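You operate a simulated robot arm through the tools that you are given. There is no shell and no other tool.

The job below is to be done with a simulated robot arm. You get a single attempt, and the scene is never put back.

Task
Swap the empty mist bottle for the full plant food one and mist twice.
Fine: blue valve lever shut before the swap, open after; empty bottle in the small orange tray; change no other setting. Set down upright: clear bottle, what you pick out. Where these are worked on the way, their far stop is far enough and under half their travel is too little: blue valve lever.
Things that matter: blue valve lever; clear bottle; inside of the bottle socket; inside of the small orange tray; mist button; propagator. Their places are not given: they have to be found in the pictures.

It is judged by the outcome, as a careful person would: the job done as asked, and still so three seconds after it is handed in. It fails if anything else is knocked over, pushed out of place, dropped, spilled or broken.

Robot
A 7-joint arm with a three-finger gripper, fixed in place. Base frame: the origin is at the foot of the arm, x ahead of it, y to its left, z up. Readings come in cm, rad, newtons and seconds.
With the tool pointing down near the work surface it reaches from about 48 to 94 cm from the base axis. Its first joint turns from -2.897 to 2.897 rad. Payload 2.69 kg.
The tool frame sits at the grasp point between the pads (the TCP): z along the fingers, y along the line on which they close. The tips reach 2.9 cm beyond it. Largest opening 12 cm; the body of the gripper starts 7.8 cm behind the TCP.
Orientation is that of the tool frame in the base frame, as [roll, pitch, yaw] about the fixed x, y, z axes, in that order (R = Rz(yaw) Ry(pitch) Rx(roll)). With the fingers straight down and closing along the base's y, the tool's x points along the base's -x, its y along +y and its z along -z.

Tools
- The arm moves only by the tool move_arm. Its argument "steps" is a list of rows, each a list of 7 numbers: the shift along the tool's x, y, z in cm, then the turn, a rotation vector about the tool's x, y, z in rad, then the closure, from 0 (fully open) to 1 (shut). In form: [[x, y, z, ax, ay, az, gripper], ...]. A call has 1 to 20 rows; each row is the pose to reach, as a shift and turn from the pose commanded when the call began, along the tool's axes at that moment. A row lasts 0.2 s, in which the tool goes at most 5 cm and 0.15 rad; a call with a longer step from one row to the next is refused whole, and so is a gripper value outside its range. A pose out of reach is approached as far as the arm can. The call stops where the force on the tool passes 40 N (or 10 N more than at its start, if that is more) or the arm is blocked; 0.2 s more then pass. Each finger halts on what it meets, pressing with about 42 N; the grip force reading is that of the motor and also rises with nothing between the fingers. The clock runs only during rows and for 0.2 s after the last one: add rows that repeat a pose to give the fingers time. The reply holds the time, the measured pose of the TCP, the force on the tool along the base axes, the opening and the grip force, in the units named above and with some noise, with the torque about the TCP (base axes, N m) and any sound that the robot's microphone picked up, and new pictures: "show" is both (left out), scene, wrist or none.
- Cameras (640 x 400 px; columns grow to the right, rows downward): "scene" is fixed at [40.2, 50.03, 156.29]; the picture's right is [-0.94, -0.35, 0.00], its down [-0.34, 0.90, -0.25] and it looks along [0.09, -0.24, -0.97] (base axes); focal length 214 px, centre (320, 200). "wrist" rides on the gripper at [6.3, 0, -10.4] in the tool frame; the picture's right is [0.00, 1.00, 0.00], its down [-0.83, 0.00, -0.56] and it looks along [-0.56, 0.00, 0.83] (tool axes); focal length 275 px, centre (320, 200).
- raise_lower(by): slides the trunk up (or, below 0, down) by that many cm; the arm rides with it, the base frame stays. It gives what a move gives, with no picture.
- probe_pixels(camera, pixels): for up to 12 pixels [column, row] of the newest picture of that camera ("zoom" is the newest enlarged one), the place [x, y, z] in the base frame of the surface seen there, good to about 0.2 cm. The clock stands still meanwhile.
- zoom(camera, box): a new picture of the part [left, top, right, bottom] of that camera's present view, enlarged. The clock stands still meanwhile.
- sign_off(): hands the job in; it is judged then, once.

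Unless the task says otherwise, let go and move clear before handing in.

The tools are called after "Request:" by a JSON object that holds its "op" and its "data". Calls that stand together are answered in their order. move_arm: Moves the arm, as the interface text tells. Its arguments: {"type":"object","properties":{"steps":{"type":"array"},"show":{"type":"string","enum":["both","scene","wrist","none"]}},"required":["steps"]} The other tools are called the same way: raise_lower (by) slides the trunk up or down; probe_pixels (camera, pixels) gives the place of the surface under pixels of a picture; zoom (camera, box) takes an enlarged picture of a part of a camera's view; sign_off () hands the job in.

At the start:

```text
clock: 0.0
tool_pos: [46.16, 18.44, 113.45]
orientation: [-3.141, 0.001, 3.14]
wrist_force: [0.0, -0.4, 0.2]
moment: [-0.03, 0.0, 0.04]
opening: 11.99
grip_force: 0.0
trunk travel left (down, up): [-57.5, 3.8]
```

scene: 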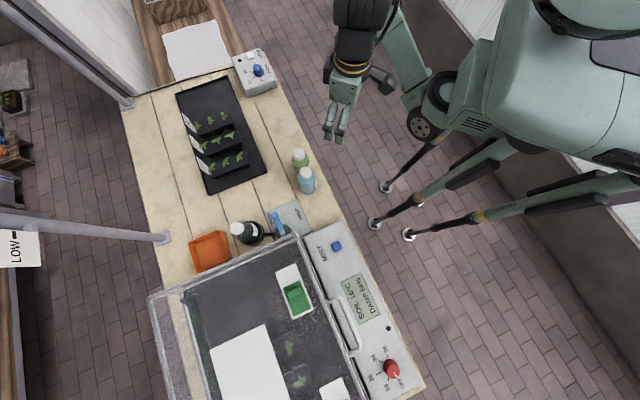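
wrist: 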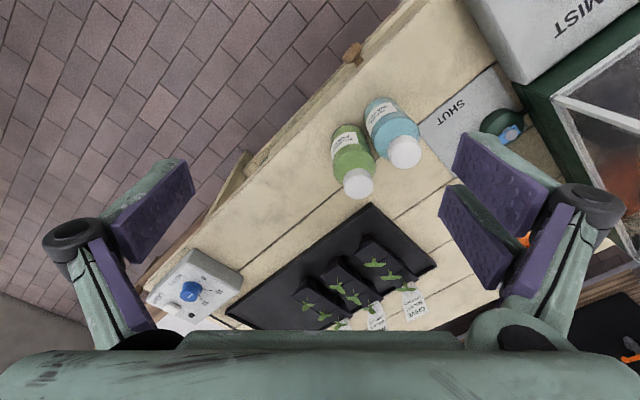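

The scene shows two bottles near (300,170), a dark socket with a white-capped bottle near (245,232), an orange tray near (210,252) and the blue lever near (277,222). I'll zoom in on these areas first.

Request:
{"op": "zoom", "data": {"camera": "scene", "box": [180, 140, 340, 280]}}

Request:
{"op": "zoom", "data": {"camera": "wrist", "box": [300, 60, 640, 280]}}

Request:
{"op": "zoom", "data": {"camera": "scene", "box": [280, 220, 440, 400]}}

```text
2.86 times, centred on (260, 210) of scene
```

zoom: 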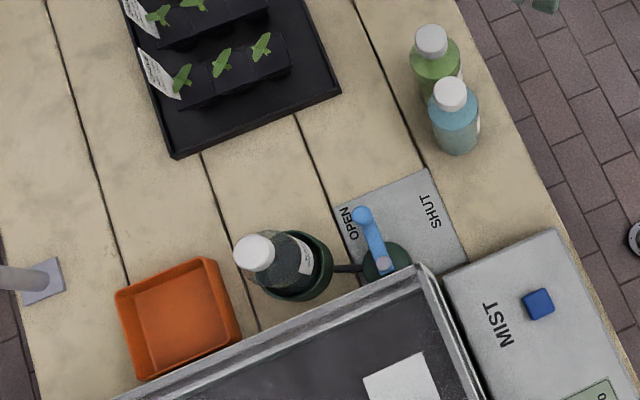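

```text
1.82 times, centred on (470, 170) of wrist
```

zoom: 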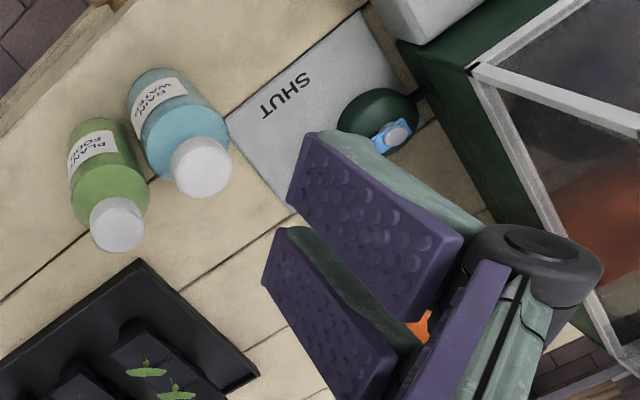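

```text
2.22 times, centred on (360, 310) of scene
```

zoom: 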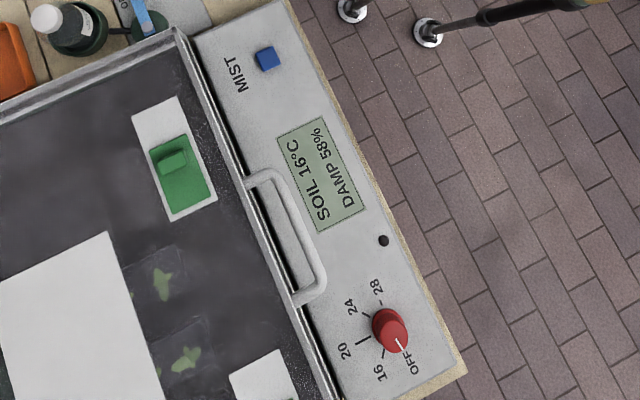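

The green bottle is labelled plant food and the blue one is water. The clear bottle stands in a dark socket, and the lever points to OPEN. I'll probe the key surfaces.

Request:
{"op": "zoom", "data": {"camera": "scene", "box": [180, 140, 340, 280]}}

Request:
{"op": "probe_pixels", "data": {"camera": "zoom", "pixels": [[431, 40], [430, 72], [450, 93], [455, 125], [258, 252], [285, 245], [325, 250], [300, 295], [363, 215], [382, 263], [400, 255], [345, 268]]}}

Request:
{"op": "probe_pixels", "data": {"camera": "zoom", "pixels": [[178, 315], [117, 297], [210, 262], [240, 335], [140, 378], [538, 303], [500, 280], [422, 275], [425, 200], [400, 155], [275, 315], [345, 200]]}}

```text
2.86 times, centred on (260, 210) of scene
```

zoom: 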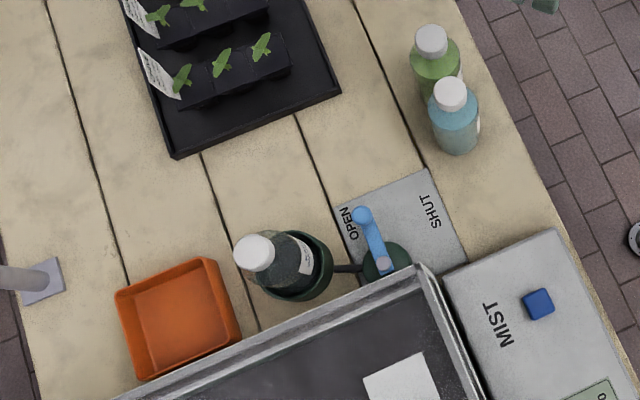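

```text
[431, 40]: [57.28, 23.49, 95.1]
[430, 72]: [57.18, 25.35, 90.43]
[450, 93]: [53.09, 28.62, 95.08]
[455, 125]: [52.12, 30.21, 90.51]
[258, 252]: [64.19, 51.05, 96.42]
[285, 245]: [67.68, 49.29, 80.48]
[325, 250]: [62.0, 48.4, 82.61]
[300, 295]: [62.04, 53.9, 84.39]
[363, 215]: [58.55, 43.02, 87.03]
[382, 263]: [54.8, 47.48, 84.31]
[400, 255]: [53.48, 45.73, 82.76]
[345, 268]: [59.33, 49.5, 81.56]
```

```text
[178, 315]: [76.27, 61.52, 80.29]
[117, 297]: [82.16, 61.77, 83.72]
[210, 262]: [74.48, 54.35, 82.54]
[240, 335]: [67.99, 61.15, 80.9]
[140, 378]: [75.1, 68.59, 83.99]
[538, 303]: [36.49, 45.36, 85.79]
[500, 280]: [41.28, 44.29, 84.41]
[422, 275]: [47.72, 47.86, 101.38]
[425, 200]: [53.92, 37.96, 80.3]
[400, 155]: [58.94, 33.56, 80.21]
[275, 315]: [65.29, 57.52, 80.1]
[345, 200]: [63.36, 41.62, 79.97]
```

The green bottle top is at about (57.3, 23.5, 95.1), the table is at z≈80 and the propagator rim is at z≈101. I'll check the label text and probe the propagator edge, the pole, the socket rim and the lever labels.

Request:
{"op": "zoom", "data": {"camera": "wrist", "box": [320, 80, 440, 210]}}

Request:
{"op": "zoom", "data": {"camera": "scene", "box": [225, 200, 315, 260]}}

Request:
{"op": "probe_pixels", "data": {"camera": "scene", "pixels": [[297, 237], [250, 257], [200, 283], [160, 298], [165, 238], [150, 230], [240, 262], [310, 260], [336, 246], [127, 104], [336, 243], [332, 250]]}}

Request:
{"op": "probe_pixels", "data": {"camera": "zoom", "pixels": [[140, 215], [175, 200], [220, 250], [240, 280], [120, 290], [170, 320], [90, 250], [365, 100], [380, 150], [405, 245], [300, 130], [500, 80]]}}

```text
3.08 times, centred on (380, 145) of wrist
```

zoom: 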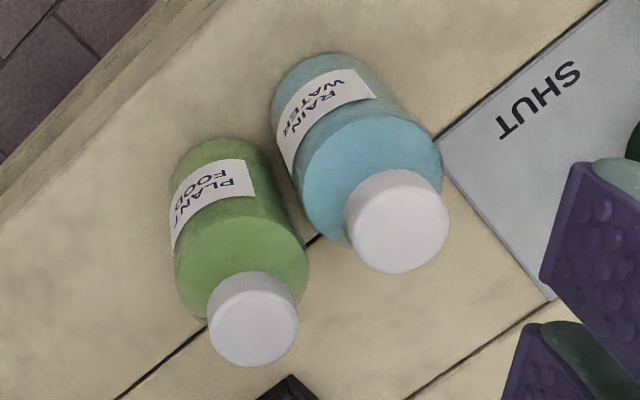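

```text
6.67 times, centred on (270, 230) of scene
```

zoom: 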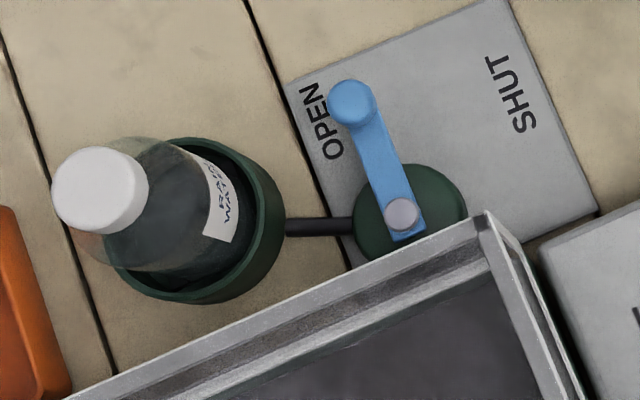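

```text
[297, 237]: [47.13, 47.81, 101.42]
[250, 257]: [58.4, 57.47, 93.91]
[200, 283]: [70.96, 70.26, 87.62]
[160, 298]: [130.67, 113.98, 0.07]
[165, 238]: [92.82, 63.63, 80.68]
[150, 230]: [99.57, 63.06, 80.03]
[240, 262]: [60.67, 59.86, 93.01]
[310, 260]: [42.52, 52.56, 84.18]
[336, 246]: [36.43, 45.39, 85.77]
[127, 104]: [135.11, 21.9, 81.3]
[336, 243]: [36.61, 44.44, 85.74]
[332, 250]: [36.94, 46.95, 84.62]
```

```text
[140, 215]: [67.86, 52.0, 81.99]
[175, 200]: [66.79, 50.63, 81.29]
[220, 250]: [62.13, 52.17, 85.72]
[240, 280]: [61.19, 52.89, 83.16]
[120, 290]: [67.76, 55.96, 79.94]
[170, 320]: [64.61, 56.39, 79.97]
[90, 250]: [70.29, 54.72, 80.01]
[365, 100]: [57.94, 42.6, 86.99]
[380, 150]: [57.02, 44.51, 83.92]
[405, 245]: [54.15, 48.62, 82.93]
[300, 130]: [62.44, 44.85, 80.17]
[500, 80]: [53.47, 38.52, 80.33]
```

The lever's blue knob is at about (58.1, 42.8, 87) with its pivot at (54.8, 47.5). The socket centre is at about (64.2, 50.9) and PLANT FOOD is the green bottle. I'll travel high to beside the lever on its OPEN side, turned so the closing axis is square to the propagator, and shut the fingers.

Request:
{"op": "move_arm", "data": {"steps": [[-2, 3.4, 0, 0, 0, -0.09, 0.2], [-4, 6.8, 0, 0, 0, -0.18, 0.4], [-6, 10.2, 0, 0, 0, -0.27, 0.6], [-8, 13.6, 0, 0, 0, -0.36, 0.8], [-10, 17, 0, 0, 0, -0.45, 1], [-12, 20.4, 0, 0, 0, -0.54, 1], [-13.5, 23.8, 0, 0, 0, -0.62, 1], [-14.7, 26.2, 0, 0, 0, -0.7, 1], [-14.7, 26.2, 0, 0, 0, -0.7, 1]]}}

```text
clock: 2.0
tool_pos: [60.77, 44.57, 113.22]
orientation: [3.141, 0.005, -2.44]
wrist_force: [0.0, -0.2, -0.4]
moment: [0.0, 0.02, 0.02]
opening: 0.02
grip_force: 16.6
trunk travel left (down, up): [-57.5, 3.8]
```

scene: 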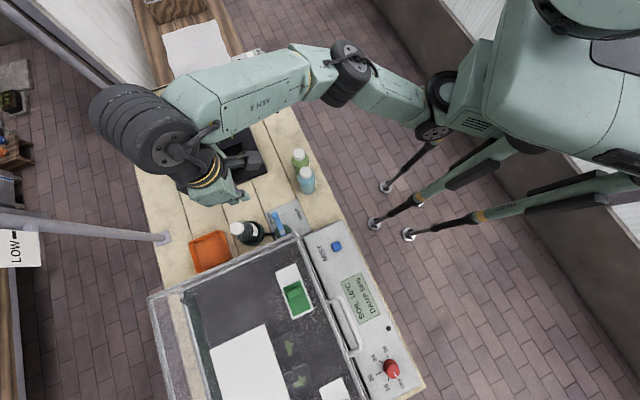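
wrist: 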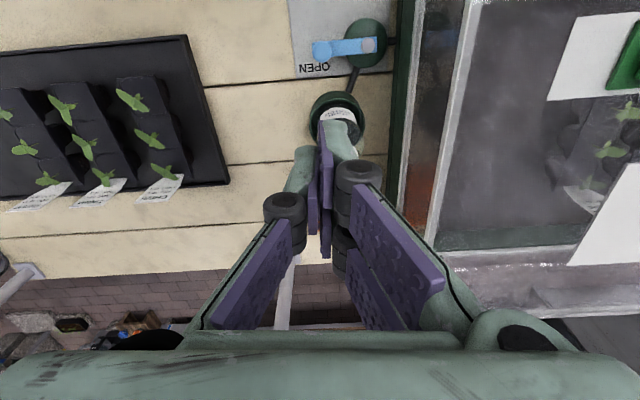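

The gripper is at (60.8, 44.6) and shut, but the arm's bulky wrist hangs over the table near scene pixel (160,130). I'll probe its height before descending.

Request:
{"op": "probe_pixels", "data": {"camera": "scene", "pixels": [[130, 120], [165, 160], [210, 175], [180, 180], [240, 80], [225, 195], [310, 60], [390, 95], [435, 130], [240, 160], [185, 130], [350, 75]]}}

Request:
{"op": "zoom", "data": {"camera": "scene", "box": [80, 60, 320, 260]}}

```text
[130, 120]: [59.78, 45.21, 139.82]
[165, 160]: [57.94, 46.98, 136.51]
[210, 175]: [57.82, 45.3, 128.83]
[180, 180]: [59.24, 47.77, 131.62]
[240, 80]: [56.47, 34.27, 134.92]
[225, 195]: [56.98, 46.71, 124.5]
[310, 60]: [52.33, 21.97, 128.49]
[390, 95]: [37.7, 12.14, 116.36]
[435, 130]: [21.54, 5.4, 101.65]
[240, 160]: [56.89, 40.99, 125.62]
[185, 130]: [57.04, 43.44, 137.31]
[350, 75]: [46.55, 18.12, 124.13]
```

```text
2.00 times, centred on (200, 160) of scene
```

zoom: 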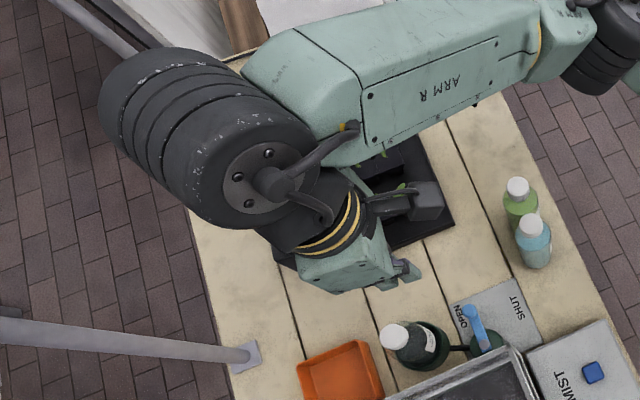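

The arm's links all sit above z≈124 here and the wrist is directly over the tool, so descending is clear. I'll go down to about z 90 and check against the lever.

Request:
{"op": "move_arm", "data": {"steps": [[0, 0, 4, 0, 0, 0, 1], [0, 0, 8, 0, 0, 0, 1], [0, 0, 12, 0, 0, 0, 1], [0, 0, 16, 0, 0, 0, 1], [0, 0, 20, 0, 0, 0, 1], [0, 0, 23, 0, 0, 0, 1], [0, 0, 23, 0, 0, 0, 1]]}}

Request:
{"op": "zoom", "data": {"camera": "wrist", "box": [220, 0, 460, 200]}}

Request:
{"op": "zoom", "data": {"camera": "scene", "box": [180, 140, 340, 280]}}

```text
clock: 3.6
tool_pos: [60.68, 44.73, 90.38]
orientation: [3.141, -0.001, -2.442]
wrist_force: [-0.2, -0.8, -0.5]
moment: [0.02, -0.01, 0.0]
opening: 0.0
grip_force: 28.7
trunk travel left (down, up): [-57.5, 3.8]
```

scene: 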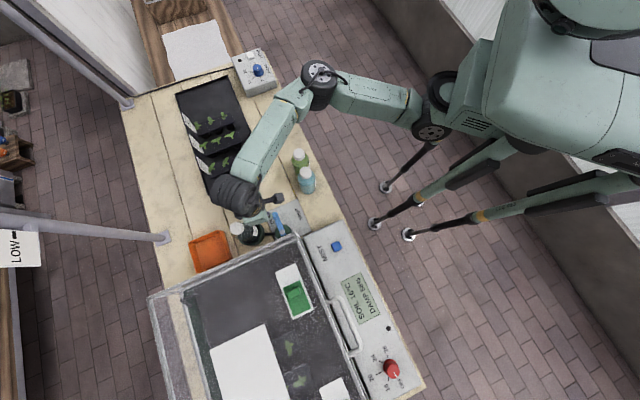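
wrist: 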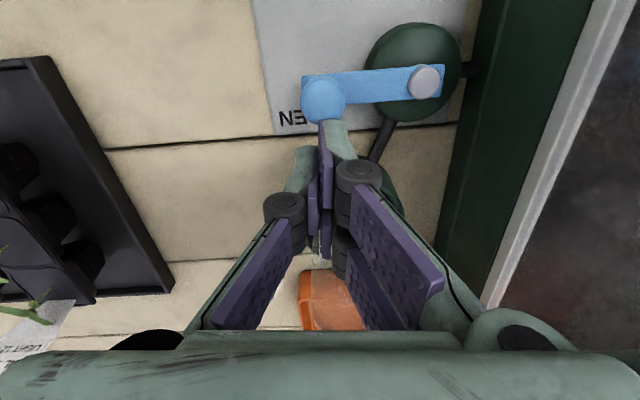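

```text
2.00 times, centred on (340, 100) of wrist
```

zoom: 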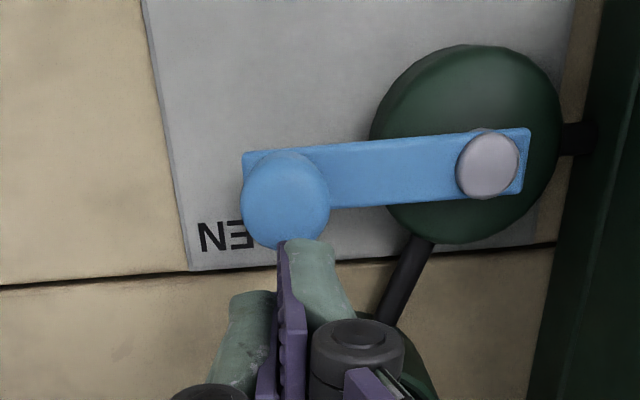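

```text
2.86 times, centred on (260, 210) of scene
```

zoom: 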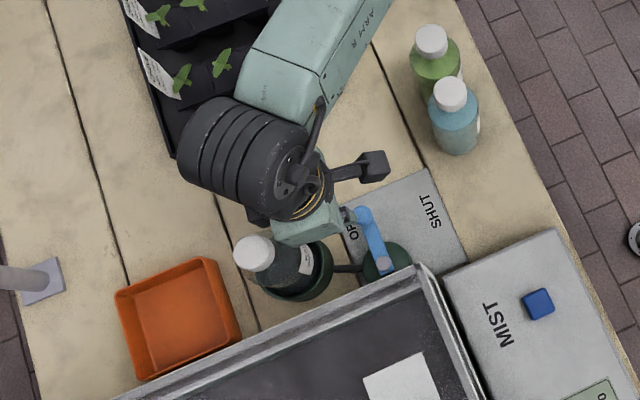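

The lever lies along the tool's y axis at wrist pixels (322,100) to (424,82), and the fingertips are on its OPEN side. I'll probe the pivot and knob accurately.

Request:
{"op": "probe_pixels", "data": {"camera": "wrist", "pixels": [[424, 82], [322, 100], [312, 78], [370, 90], [345, 100], [412, 60], [385, 140], [303, 118], [443, 75], [322, 122]]}}

```text
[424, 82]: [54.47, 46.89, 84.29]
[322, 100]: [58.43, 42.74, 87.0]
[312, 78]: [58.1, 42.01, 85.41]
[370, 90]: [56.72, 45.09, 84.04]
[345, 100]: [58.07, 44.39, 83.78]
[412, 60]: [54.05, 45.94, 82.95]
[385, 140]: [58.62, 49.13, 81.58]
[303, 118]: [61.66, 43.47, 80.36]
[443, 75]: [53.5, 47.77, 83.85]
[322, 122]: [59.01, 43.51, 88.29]
```

Pixel (322,122) came back as a fingertip point at (59.0, 43.5, 88.3), which is closer to the knob than I expected. I'll check the finger geometry before descending.

Request:
{"op": "probe_pixels", "data": {"camera": "wrist", "pixels": [[325, 125], [325, 135], [335, 125], [340, 130], [345, 145], [328, 160], [322, 127], [318, 127], [310, 150], [302, 150]]}}

Request:
{"op": "zoom", "data": {"camera": "wrist", "box": [280, 80, 380, 180]}}

```text
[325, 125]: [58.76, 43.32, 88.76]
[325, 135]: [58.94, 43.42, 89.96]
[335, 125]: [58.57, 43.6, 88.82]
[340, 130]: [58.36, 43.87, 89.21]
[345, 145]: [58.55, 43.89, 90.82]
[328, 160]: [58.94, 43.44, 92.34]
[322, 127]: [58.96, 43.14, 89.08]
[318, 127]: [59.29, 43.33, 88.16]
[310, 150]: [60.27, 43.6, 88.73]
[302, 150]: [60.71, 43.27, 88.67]
```

```text
4.00 times, centred on (330, 130) of wrist
```

zoom: 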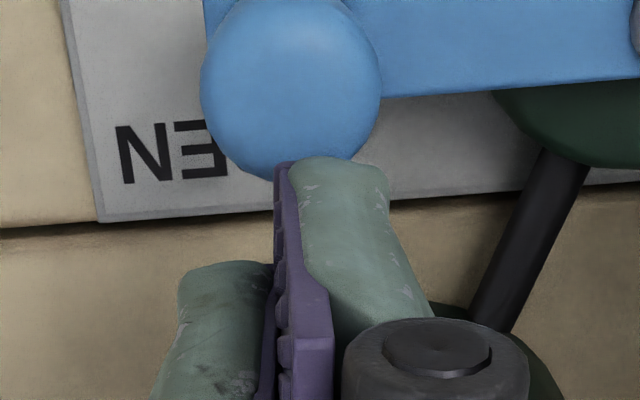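

The visible front prong reaches about 2.4 cm ahead of the TCP, so I'll first back off 1.2 cm. Then I'll descend with the tips just above the socket rim (z≈84.6) and start pushing the knob along its arc.

Request:
{"op": "move_arm", "data": {"steps": [[-1.2, -0.5, 0, 0, 0, 0, 1], [-1.2, -0.5, 1.5, 0, 0, 0, 1], [-1.2, -0.5, 2.8, 0, 0, 0, 1], [-0.4, -0.5, 2.8, 0, 0, 0, 1], [0.1, -0.5, 2.8, 0, 0, 0, 1], [0.6, -0.49, 2.8, 0, 0, 0, 1], [1.1, -0.4, 2.8, 0, 0, 0, 1], [1.58, -0.3, 2.8, 0, 0, 0, 1]]}}

Request:
{"op": "zoom", "data": {"camera": "wrist", "box": [220, 0, 460, 200]}}

```text
clock: 5.4
tool_pos: [59.97, 43.38, 87.54]
orientation: [3.141, 0.001, -2.444]
wrist_force: [0.0, -0.3, 0.6]
moment: [0.01, -0.01, -0.01]
opening: 0.0
grip_force: 28.6
trunk travel left (down, up): [-57.5, 3.8]
```

scene: 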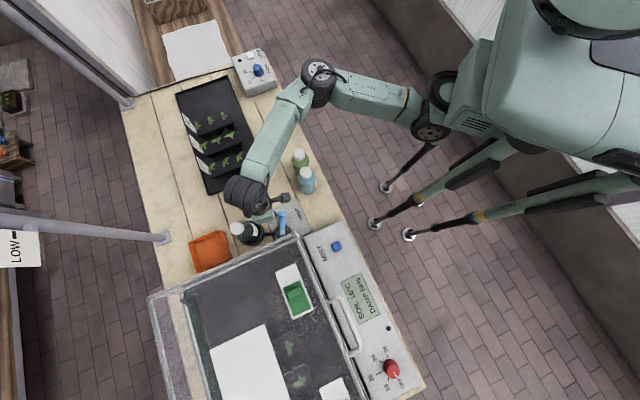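
wrist: 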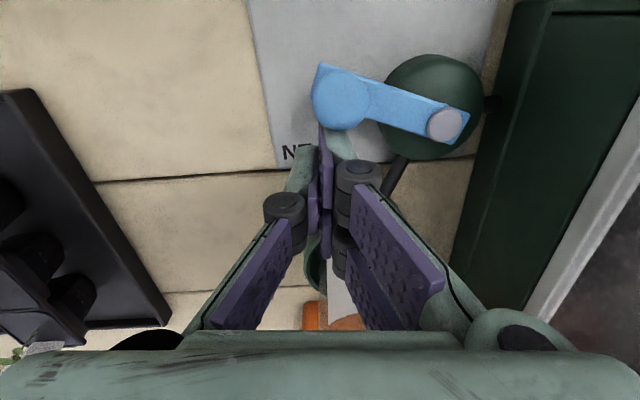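

```text
2.00 times, centred on (340, 100) of wrist
```

zoom: 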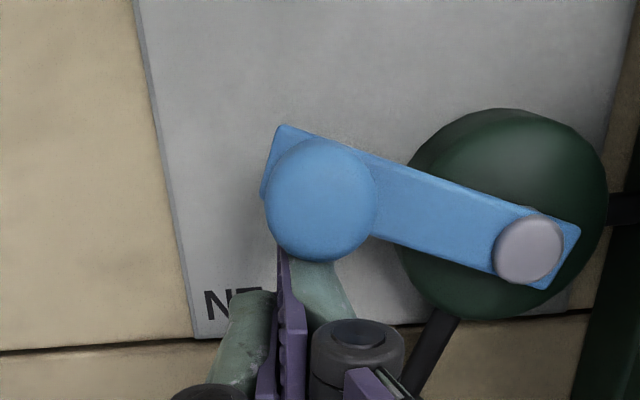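

The lever has swung about 20° with almost no force, so the push works. I'll continue along the arc.

Request:
{"op": "move_arm", "data": {"steps": [[0.47, 0.17, 0, 0, 0, 0, 1], [0.93, 0.37, 0, 0, 0, 0, 1], [1.37, 0.62, 0, 0, 0, 0, 1], [1.78, 0.89, 0, 0, 0, 0, 1], [2.16, 1.22, 0, 0, 0, 0, 1], [2.52, 1.56, 0, 0, 0, 0, 1]]}}

Request:
{"op": "zoom", "data": {"camera": "wrist", "box": [220, 0, 460, 200]}}

```text
clock: 6.8
tool_pos: [56.95, 42.95, 87.56]
orientation: [3.141, 0.0, -2.443]
wrist_force: [0.2, -0.5, -0.4]
moment: [-0.04, -0.07, 0.0]
opening: 0.0
grip_force: 28.4
trunk travel left (down, up): [-57.5, 3.8]
```

scene: 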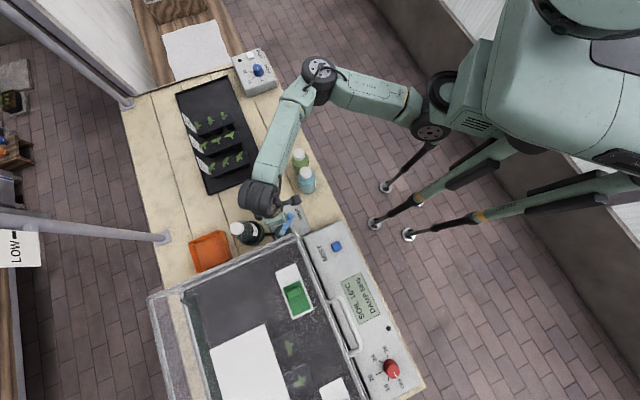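
wrist: 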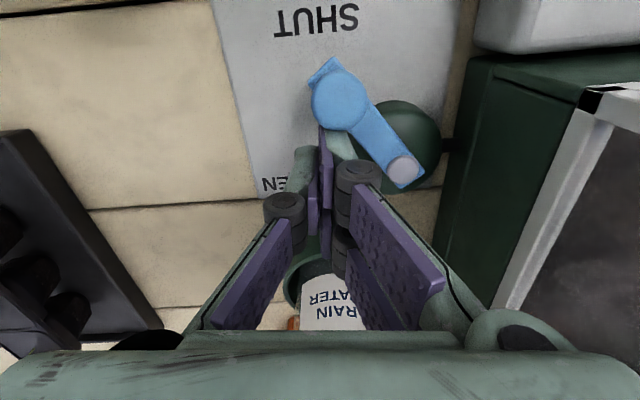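

```text
2.00 times, centred on (340, 100) of wrist
```

zoom: 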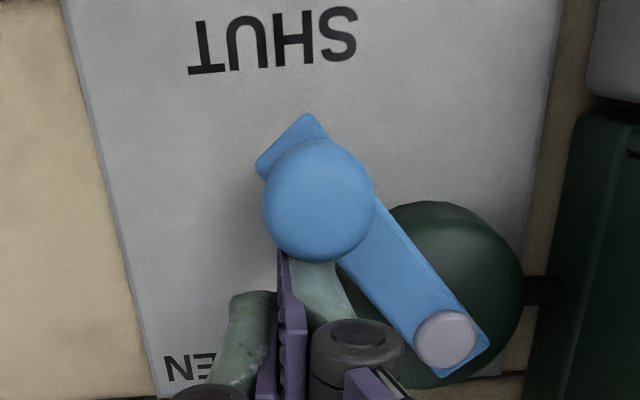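

The lever is now about 50° round and pointing near SHUT at wrist pixel (315,20), still with no resistance. I'll keep following the arc, turning the tool with it, until it meets its stop.

Request:
{"op": "move_arm", "data": {"steps": [[0.33, 0.08, 0, 0, 0, 0.075, 1], [0.655, 0.157, 0, 0, 0, 0.15, 1], [0.97, 0.28, 0, 0, 0, 0.225, 1], [1.276, 0.415, 0, 0, 0, 0.3, 1], [1.57, 0.58, 0, 0, 0, 0.375, 1], [1.845, 0.766, 0, 0, 0, 0.45, 1]]}}

Request:
{"op": "zoom", "data": {"camera": "wrist", "box": [220, 0, 460, 200]}}

```text
clock: 8.2
tool_pos: [54.98, 42.48, 87.74]
orientation: [3.141, 0.0, -2.893]
wrist_force: [1.0, 0.1, -0.2]
moment: [-0.01, -0.02, 0.0]
opening: 0.0
grip_force: 28.5
trunk travel left (down, up): [-57.5, 3.8]
```

scene: 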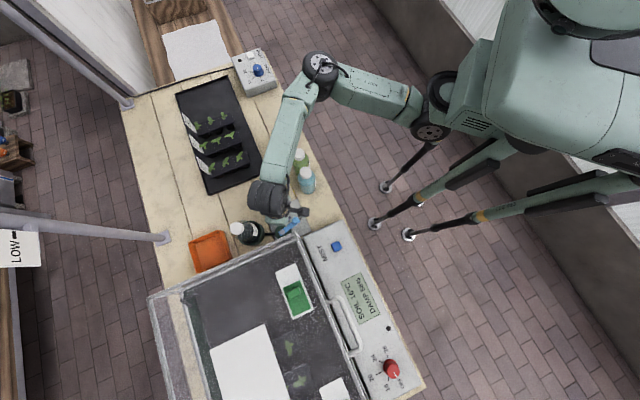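
wrist: 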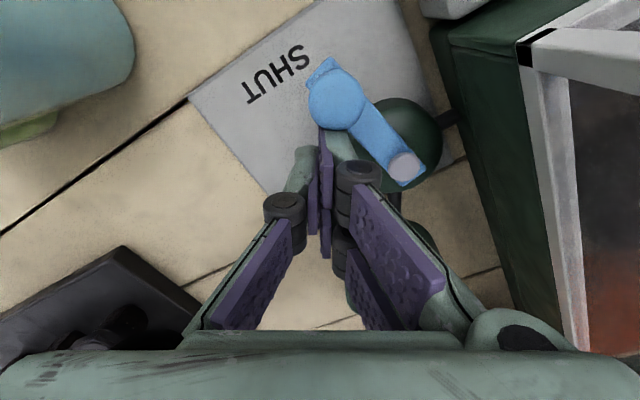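

```text
2.00 times, centred on (340, 100) of wrist
```

zoom: 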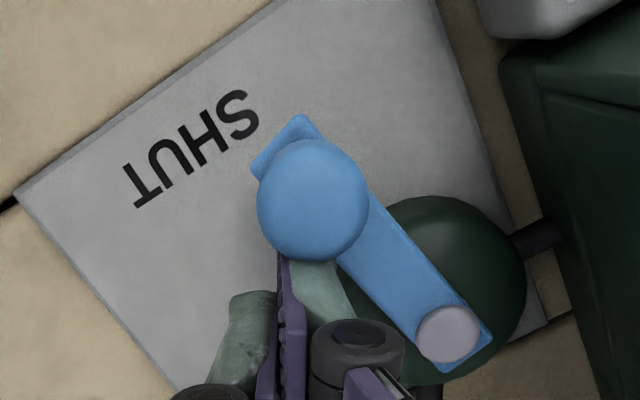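

The lever is now about 76° round, past the SHUT label, and still moves freely with no stop felt. I'll repeat the same arc to find the stop.

Request:
{"op": "move_arm", "data": {"steps": [[0.33, 0.08, 0, 0, 0, 0.075, 1], [0.655, 0.157, 0, 0, 0, 0.15, 1], [0.97, 0.28, 0, 0, 0, 0.225, 1], [1.276, 0.415, 0, 0, 0, 0.3, 1]]}}

Request:
{"op": "zoom", "data": {"camera": "wrist", "box": [220, 0, 460, 200]}}

Request:
{"op": "zoom", "data": {"camera": "scene", "box": [225, 180, 345, 260]}}

```text
clock: 9.2
tool_pos: [53.7, 42.39, 87.68]
orientation: [3.141, 0.0, 3.089]
wrist_force: [3.8, -1.3, 0.2]
moment: [-0.01, -0.04, 0.07]
opening: 0.0
grip_force: 28.6
trunk travel left (down, up): [-57.5, 3.8]
```

scene: 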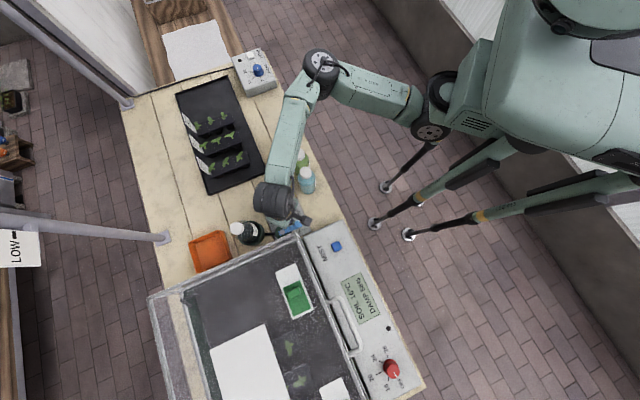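
wrist: 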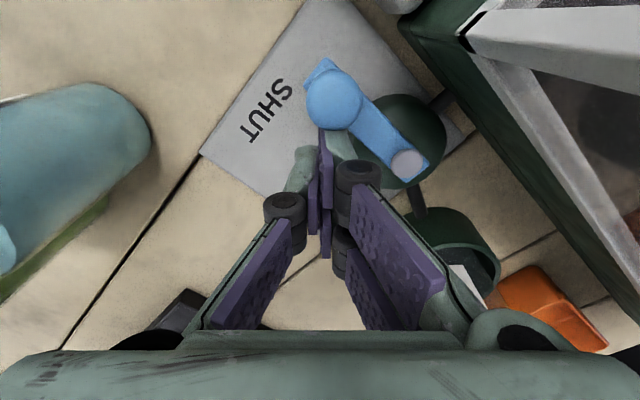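

```text
2.00 times, centred on (340, 100) of wrist
```

zoom: 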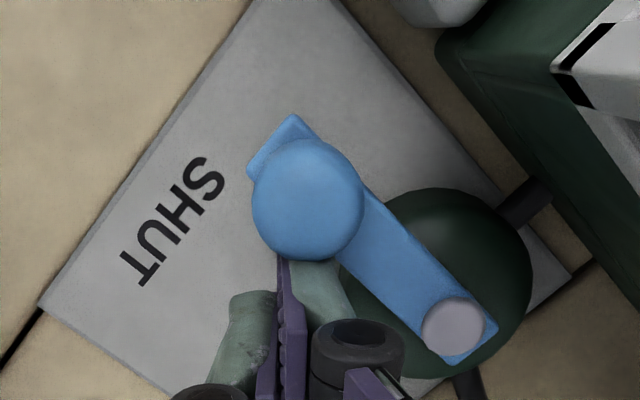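

```text
5.00 times, centred on (285, 220) of scene
```

zoom: 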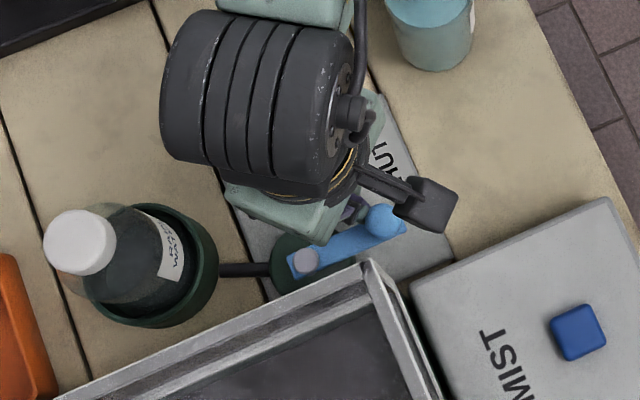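

The force has risen to about 4 N near 93° of travel, with the lever parallel to the plate's edge, so it's probably at the stop. I'll nudge it slightly more to confirm.

Request:
{"op": "move_arm", "data": {"steps": [[0.17, 0.04, 0, 0, 0, 0.0375, 1], [0.33, 0.08, 0, 0, 0, 0.075, 1], [0.5, 0.12, 0, 0, 0, 0.11, 1]], "show": "wrist"}}

```text
clock: 10.0
tool_pos: [53.67, 42.35, 87.57]
orientation: [-3.139, 0.005, 2.976]
wrist_force: [28.9, -23.7, 5.3]
moment: [-0.24, -0.27, 0.32]
opening: 0.0
grip_force: 28.5
trunk travel left (down, up): [-57.5, 3.8]
```

wrist: 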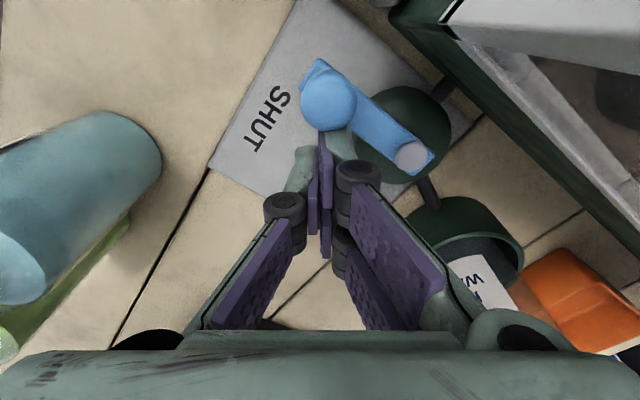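

The lever is firmly at its far stop (about 37 N), so the valve is shut. I'll back off and lift clear.

Request:
{"op": "move_arm", "data": {"steps": [[-1.5, -0.3, 0, 0, 0, 0, 1], [-2.5, -0.5, 0, 0, 0, 0, 1], [-2.5, -0.5, -4, 0, 0, 0, 1], [-2.5, -0.5, -8, 0, 0, 0, 1], [-2.5, -0.5, -12, 0, 0, 0, 1], [-2.5, -0.5, -16, 0, 0, 0, 1], [-2.5, -0.5, -20, 0, 0, 0, 1], [-2.5, -0.5, -20, 0, 0, 0, 1]]}}

Request:
{"op": "zoom", "data": {"camera": "scene", "box": [225, 180, 345, 260]}}

```text
clock: 11.8
tool_pos: [55.56, 41.84, 107.71]
orientation: [-3.141, 0.0, 2.982]
wrist_force: [0.3, 0.6, 1.2]
moment: [-0.01, -0.02, -0.02]
opening: 0.0
grip_force: 28.3
trunk travel left (down, up): [-57.5, 3.8]
```

scene: 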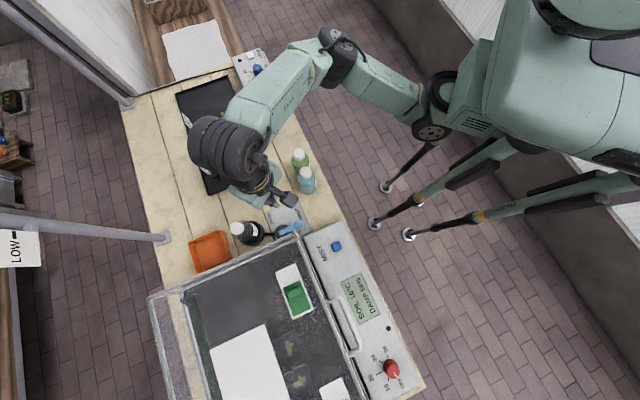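
wrist: 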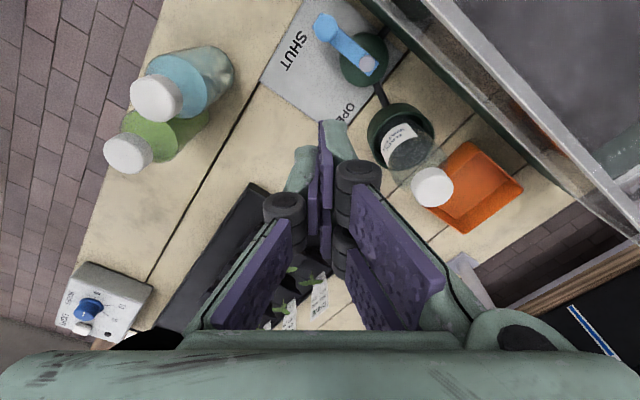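

```text
5.00 times, centred on (285, 220) of scene
```

zoom: 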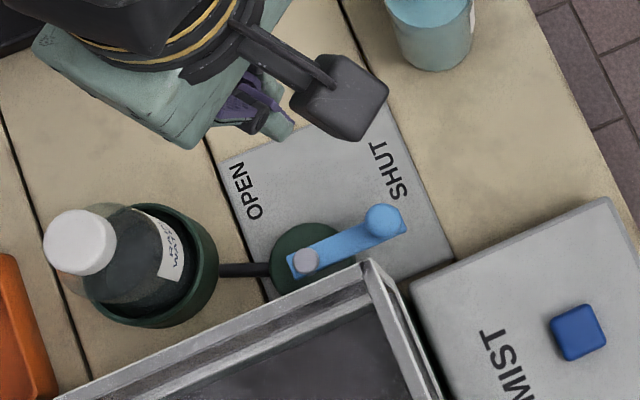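

The lever now points at SHUT. Next is the clear bottle at wrist pixels (410,150) with its cap at (432,187). I'll probe it, the socket and the tray from here.

Request:
{"op": "zoom", "data": {"camera": "wrist", "box": [340, 80, 540, 240]}}

Request:
{"op": "probe_pixels", "data": {"camera": "wrist", "pixels": [[432, 187], [400, 135], [380, 150], [435, 145], [410, 160], [368, 125], [400, 104], [433, 130], [470, 145], [522, 187], [462, 230], [480, 190]]}}

```text
2.50 times, centred on (440, 160) of wrist
```

zoom: 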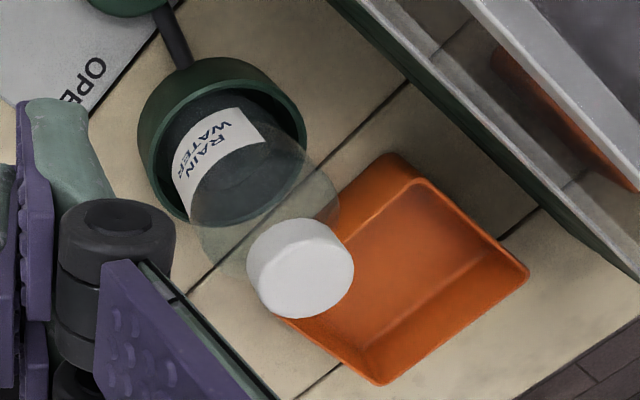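

```text
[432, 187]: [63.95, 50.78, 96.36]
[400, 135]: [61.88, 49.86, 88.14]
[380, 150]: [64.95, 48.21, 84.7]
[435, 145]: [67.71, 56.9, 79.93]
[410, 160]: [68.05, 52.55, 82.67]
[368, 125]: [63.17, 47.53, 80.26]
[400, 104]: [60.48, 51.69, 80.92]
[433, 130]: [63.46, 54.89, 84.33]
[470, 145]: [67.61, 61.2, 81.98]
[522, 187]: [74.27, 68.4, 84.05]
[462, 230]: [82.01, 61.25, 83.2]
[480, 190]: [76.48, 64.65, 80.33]
```

The clear bottle's axis is at about (64.0, 50.9) with its cap top at z 96.4, and the tray centre is at about (74.6, 61.3). I'll move above the bottle, turn to the propagator-aligned yaw and open partway.

Request:
{"op": "move_arm", "data": {"steps": [[-1, 1.5, 0, 0, 0, -0.13, 1], [-2.2, 3.2, 0, 0, 0, -0.26, 0.8], [-3.4, 5, 0, 0, 0, -0.39, 0.6], [-4.6, 6.8, 0, 0, 0, -0.52, 0.4], [-5.8, 8.6, 0, 0, 0, -0.65, 0.29], [-6.95, 10.3, 0, 0, 0, -0.78, 0.29], [-6.95, 10.3, 0, 0, 0, -0.858, 0.29], [-6.95, 10.3, 0, 0, 0, -0.858, 0.29]]}}

```text
clock: 13.6
tool_pos: [63.64, 50.55, 107.62]
orientation: [-3.141, -0.001, -2.441]
wrist_force: [-0.4, 0.0, 0.0]
moment: [0.01, -0.01, 0.0]
opening: 8.53
grip_force: 0.2
out of reach, approached as far as the arm can: row 6, 7, 8
trunk travel left (down, up): [-57.5, 3.8]
```

scene: 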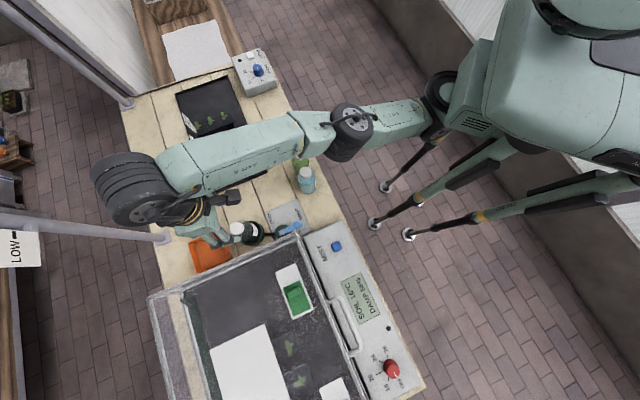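
wrist: 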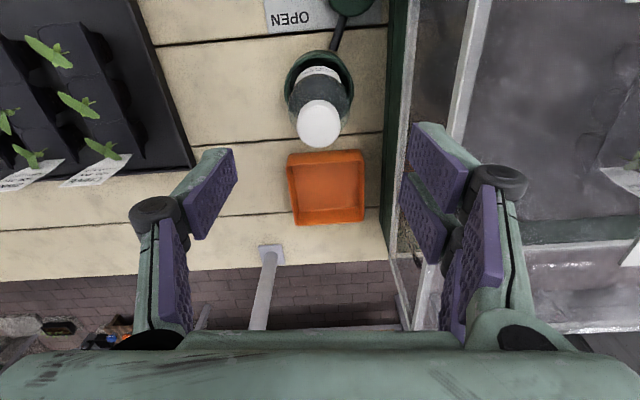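

A straight-down pose at this height is at the reach limit, so I'll raise the trunk for more outward reach. After that I'll work with the fingers leaning outward about 20°, gripping and releasing at the same tilt so the bottle stays upright.

Request:
{"op": "raise_lower", "data": {"by": 3.8}}

```text
clock: 14.4
tool_pos: [63.68, 50.75, 111.33]
orientation: [3.141, 0.001, -2.445]
wrist_force: [-0.5, -0.5, 0.9]
moment: [-0.04, 0.0, 0.02]
opening: 8.51
grip_force: 0.1
trunk travel left (down, up): [-61.3, 0.0]
```

Trunk is fully up. Now I'll lean the fingers outward 0.35 rad while lowering to about z 101 above the clear bottle.

Request:
{"op": "move_arm", "data": {"steps": [[0, 0, 2, 0, -0.07, 0, 0.29], [0, 0, 4, 0, -0.14, 0, 0.29], [0, 0, 6, 0, -0.21, 0, 0.29], [0, 0, 8, 0, -0.28, 0, 0.29], [0, 0, 9.5, 0, -0.35, 0, 0.29], [0, 0, 9.5, 0, -0.35, 0, 0.29]]}}

Request:
{"op": "zoom", "data": {"camera": "scene", "box": [140, 140, 320, 300]}}

```text
clock: 15.8
tool_pos: [63.78, 50.62, 101.99]
orientation: [3.139, 0.351, -2.444]
wrist_force: [0.3, 0.6, -0.2]
moment: [0.01, 0.02, 0.0]
opening: 8.53
grip_force: 0.1
trunk travel left (down, up): [-61.3, 0.0]
```

scene: 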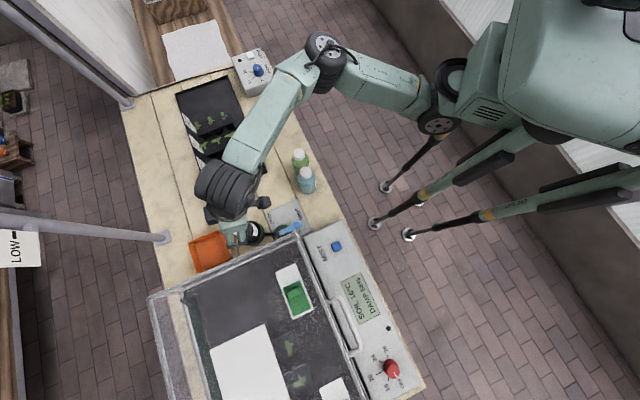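
wrist: 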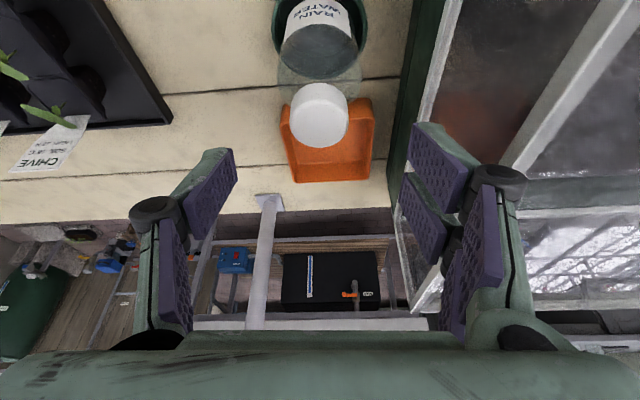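

```text
2.50 times, centred on (230, 220) of scene
```

zoom: 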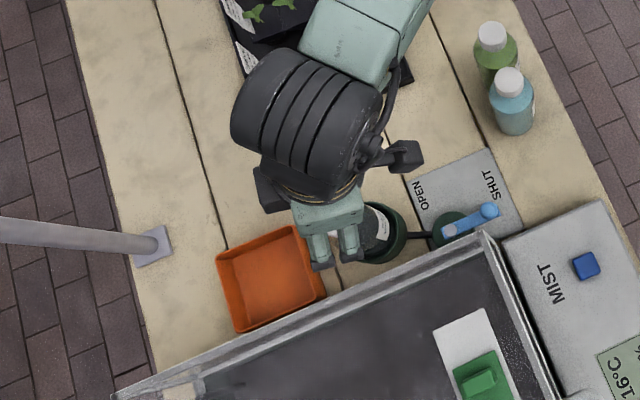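

The cap is centred between the fingers (wrist column ≈319), so I'll descend vertically, pausing partway to check clearances.

Request:
{"op": "move_arm", "data": {"steps": [[0.73, 0, 2.93, 0, 0, 0, 0.29], [1.76, 0, 5.74, 0, 0, 0, 0.29], [2.79, 0, 8.56, 0, 0, 0, 0.29], [2.79, 0, 8.56, 0, 0, 0, 0.29]]}}

Request:
{"op": "zoom", "data": {"camera": "scene", "box": [180, 180, 320, 290]}}

```text
clock: 16.8
tool_pos: [63.75, 50.75, 92.89]
orientation: [-3.141, 0.348, -2.443]
wrist_force: [0.1, 1.0, -0.6]
moment: [-0.02, 0.01, 0.0]
opening: 8.52
grip_force: 0.0
trunk travel left (down, up): [-61.3, 0.0]
```

scene: 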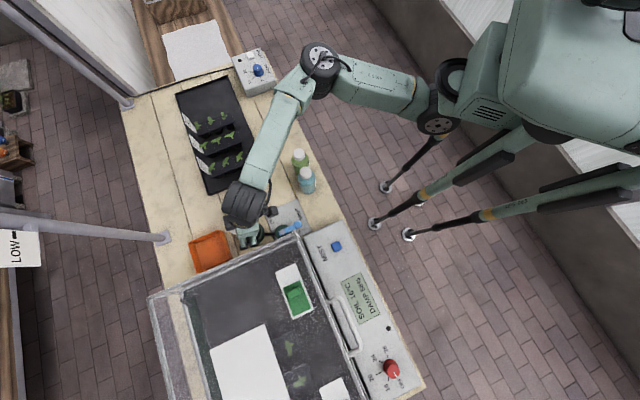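
wrist: 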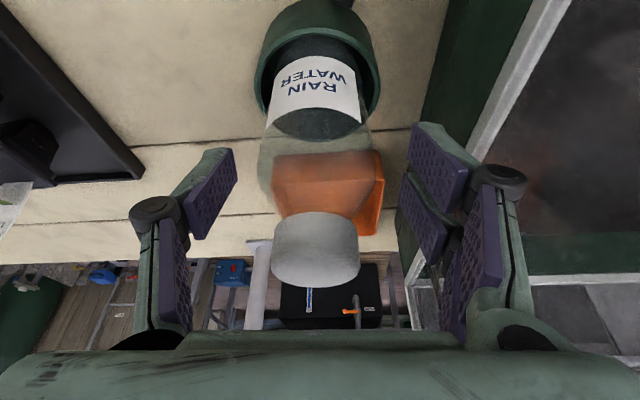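

```text
3.64 times, centred on (250, 235) of scene
```

zoom: 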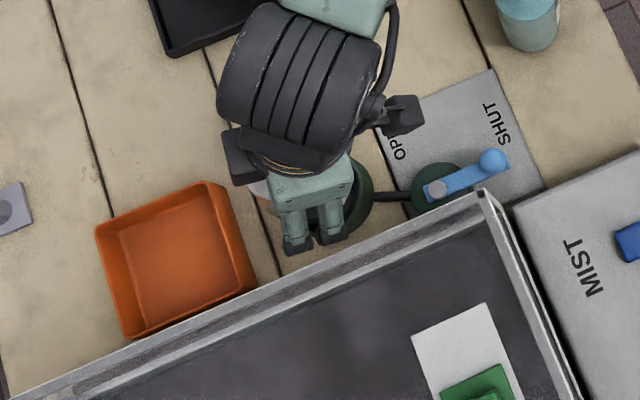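

The fingers straddle the bottle with room on both sides. I'll probe the cap and the bottle sides for exact placement before the last 3 cm.

Request:
{"op": "probe_pixels", "data": {"camera": "wrist", "pixels": [[316, 230], [316, 255], [275, 245], [357, 245], [316, 285], [316, 95], [280, 110], [355, 110], [215, 180], [430, 160], [420, 210]]}}

```text
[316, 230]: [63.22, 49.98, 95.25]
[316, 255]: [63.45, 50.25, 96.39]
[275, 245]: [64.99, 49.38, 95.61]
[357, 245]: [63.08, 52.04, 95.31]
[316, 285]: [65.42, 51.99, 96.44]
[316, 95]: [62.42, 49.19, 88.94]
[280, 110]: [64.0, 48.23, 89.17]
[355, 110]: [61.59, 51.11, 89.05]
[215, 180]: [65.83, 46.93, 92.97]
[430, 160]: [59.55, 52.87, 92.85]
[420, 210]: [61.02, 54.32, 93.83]
```

The bottle axis is at about (64.2, 50.9), slightly outward of the TCP. I'll shift 0.4 cm outward, descend the last 3.3 cm, then close on the body.

Request:
{"op": "move_arm", "data": {"steps": [[-0.1, -0.15, 0.9, 0, 0, 0, 0.29], [0.3, -0.15, 2.1, 0, 0, 0, 0.29], [0.74, -0.15, 3.3, 0, 0, 0, 0.29], [0.74, -0.15, 3.3, 0, 0, 0, 0.29]]}}

Request:
{"op": "zoom", "data": {"camera": "wrist", "box": [120, 0, 520, 350]}}

```text
clock: 17.8
tool_pos: [64.17, 50.85, 89.52]
orientation: [3.14, 0.35, -2.444]
wrist_force: [-0.3, 0.3, -0.3]
moment: [0.0, -0.01, -0.03]
opening: 8.54
grip_force: 0.0
trunk travel left (down, up): [-61.3, 0.0]
```

scene: 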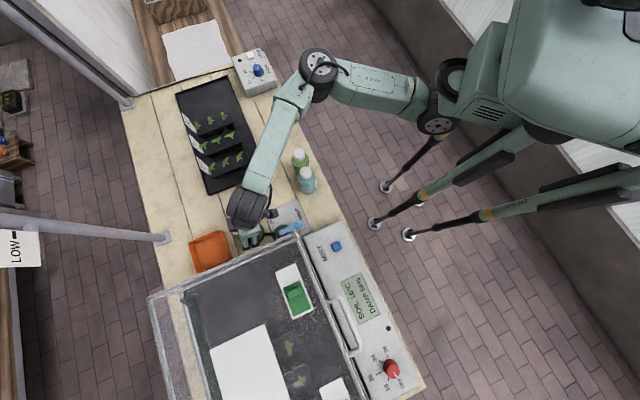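
wrist: 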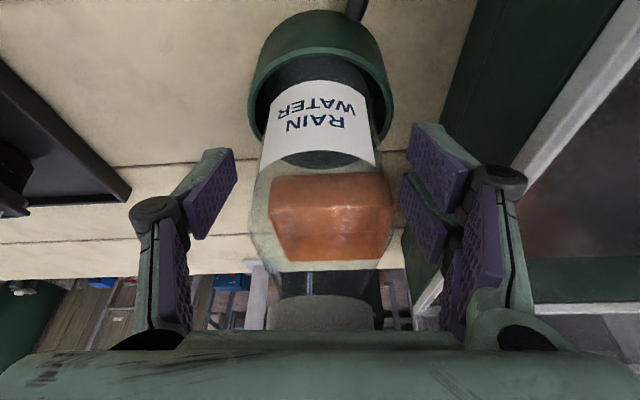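

```text
1.14 times, centred on (320, 175) of wrist
```

zoom: 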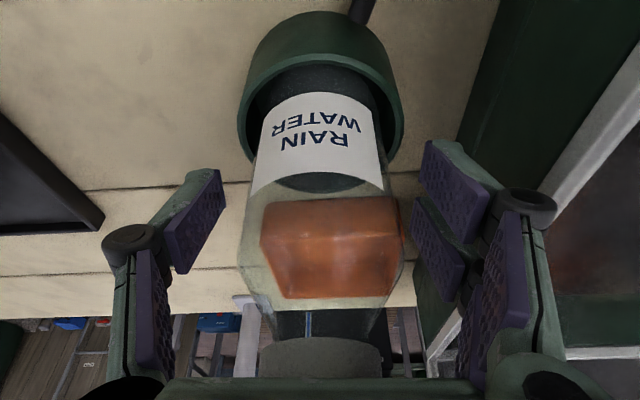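

The bottle's body is framed between the pads. Closing now.

Request:
{"op": "move_arm", "data": {"steps": [[0, 0, 0, 0, 0, 0, 0.45], [0, 0, 0, 0, 0, 0, 0.6], [0, 0, 0, 0, 0, 0, 0.8], [0, 0, 0, 0, 0, 0, 0.8], [0, 0, 0, 0, 0, 0, 0.8]], "show": "wrist"}}

```text
clock: 19.0
tool_pos: [64.33, 50.99, 89.53]
orientation: [-3.141, 0.349, -2.444]
wrist_force: [-0.4, -0.8, -0.3]
moment: [0.01, 0.0, -0.03]
opening: 5.8
grip_force: 41.5
trunk travel left (down, up): [-61.3, 0.0]
```

wrist: 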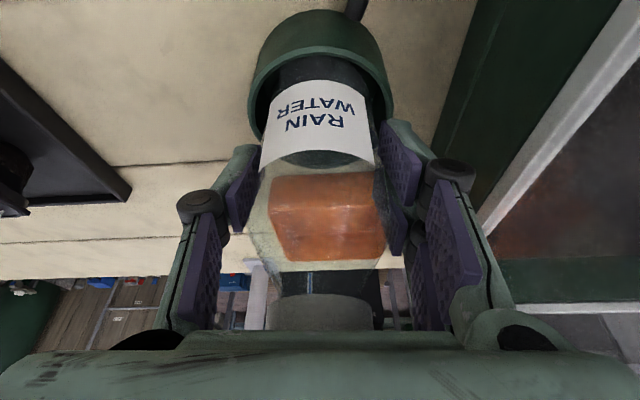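

It's gripped at 5.8 cm opening with 41 N. I'll lift straight up 6.5 cm.

Request:
{"op": "move_arm", "data": {"steps": [[-0.34, 0, -0.94, 0, 0, 0, 0.8], [-0.86, 0, -2.35, 0, 0, 0, 0.8], [-1.55, 0, -4.23, 0, 0, 0, 0.8], [-2.24, 0, -6.1, 0, 0, 0, 0.8], [-2.24, 0, -6.1, 0, 0, 0, 0.8]]}}

Request:
{"op": "zoom", "data": {"camera": "scene", "box": [180, 180, 320, 290]}}

```text
clock: 20.2
tool_pos: [64.25, 51.04, 96.11]
orientation: [3.141, 0.349, -2.443]
wrist_force: [1.0, 0.0, -1.5]
moment: [0.0, -0.02, 0.0]
opening: 5.78
grip_force: 41.9
trunk travel left (down, up): [-61.3, 0.0]
```

scene: 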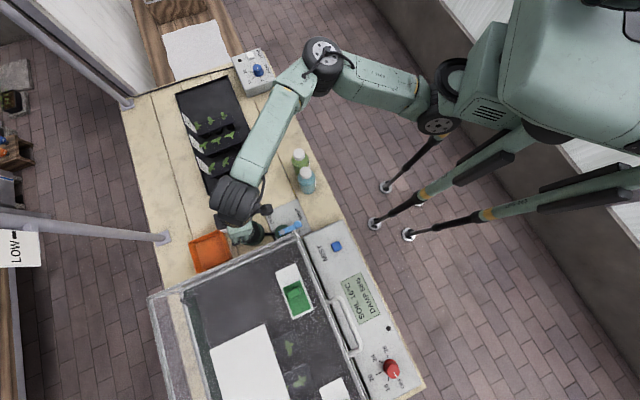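
wrist: 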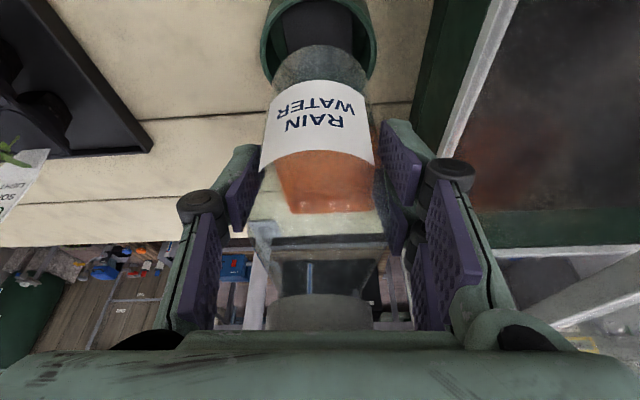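

```text
3.64 times, centred on (250, 235) of scene
```

zoom: 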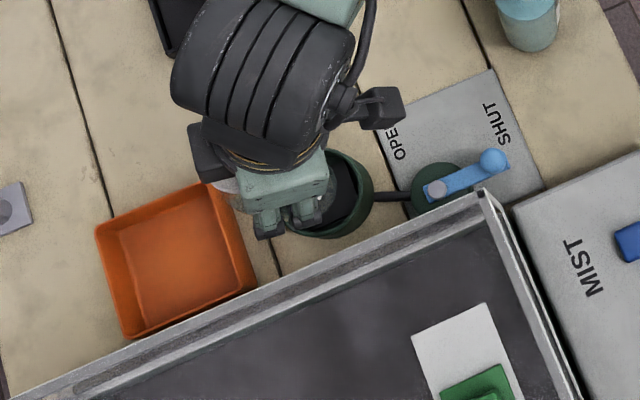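

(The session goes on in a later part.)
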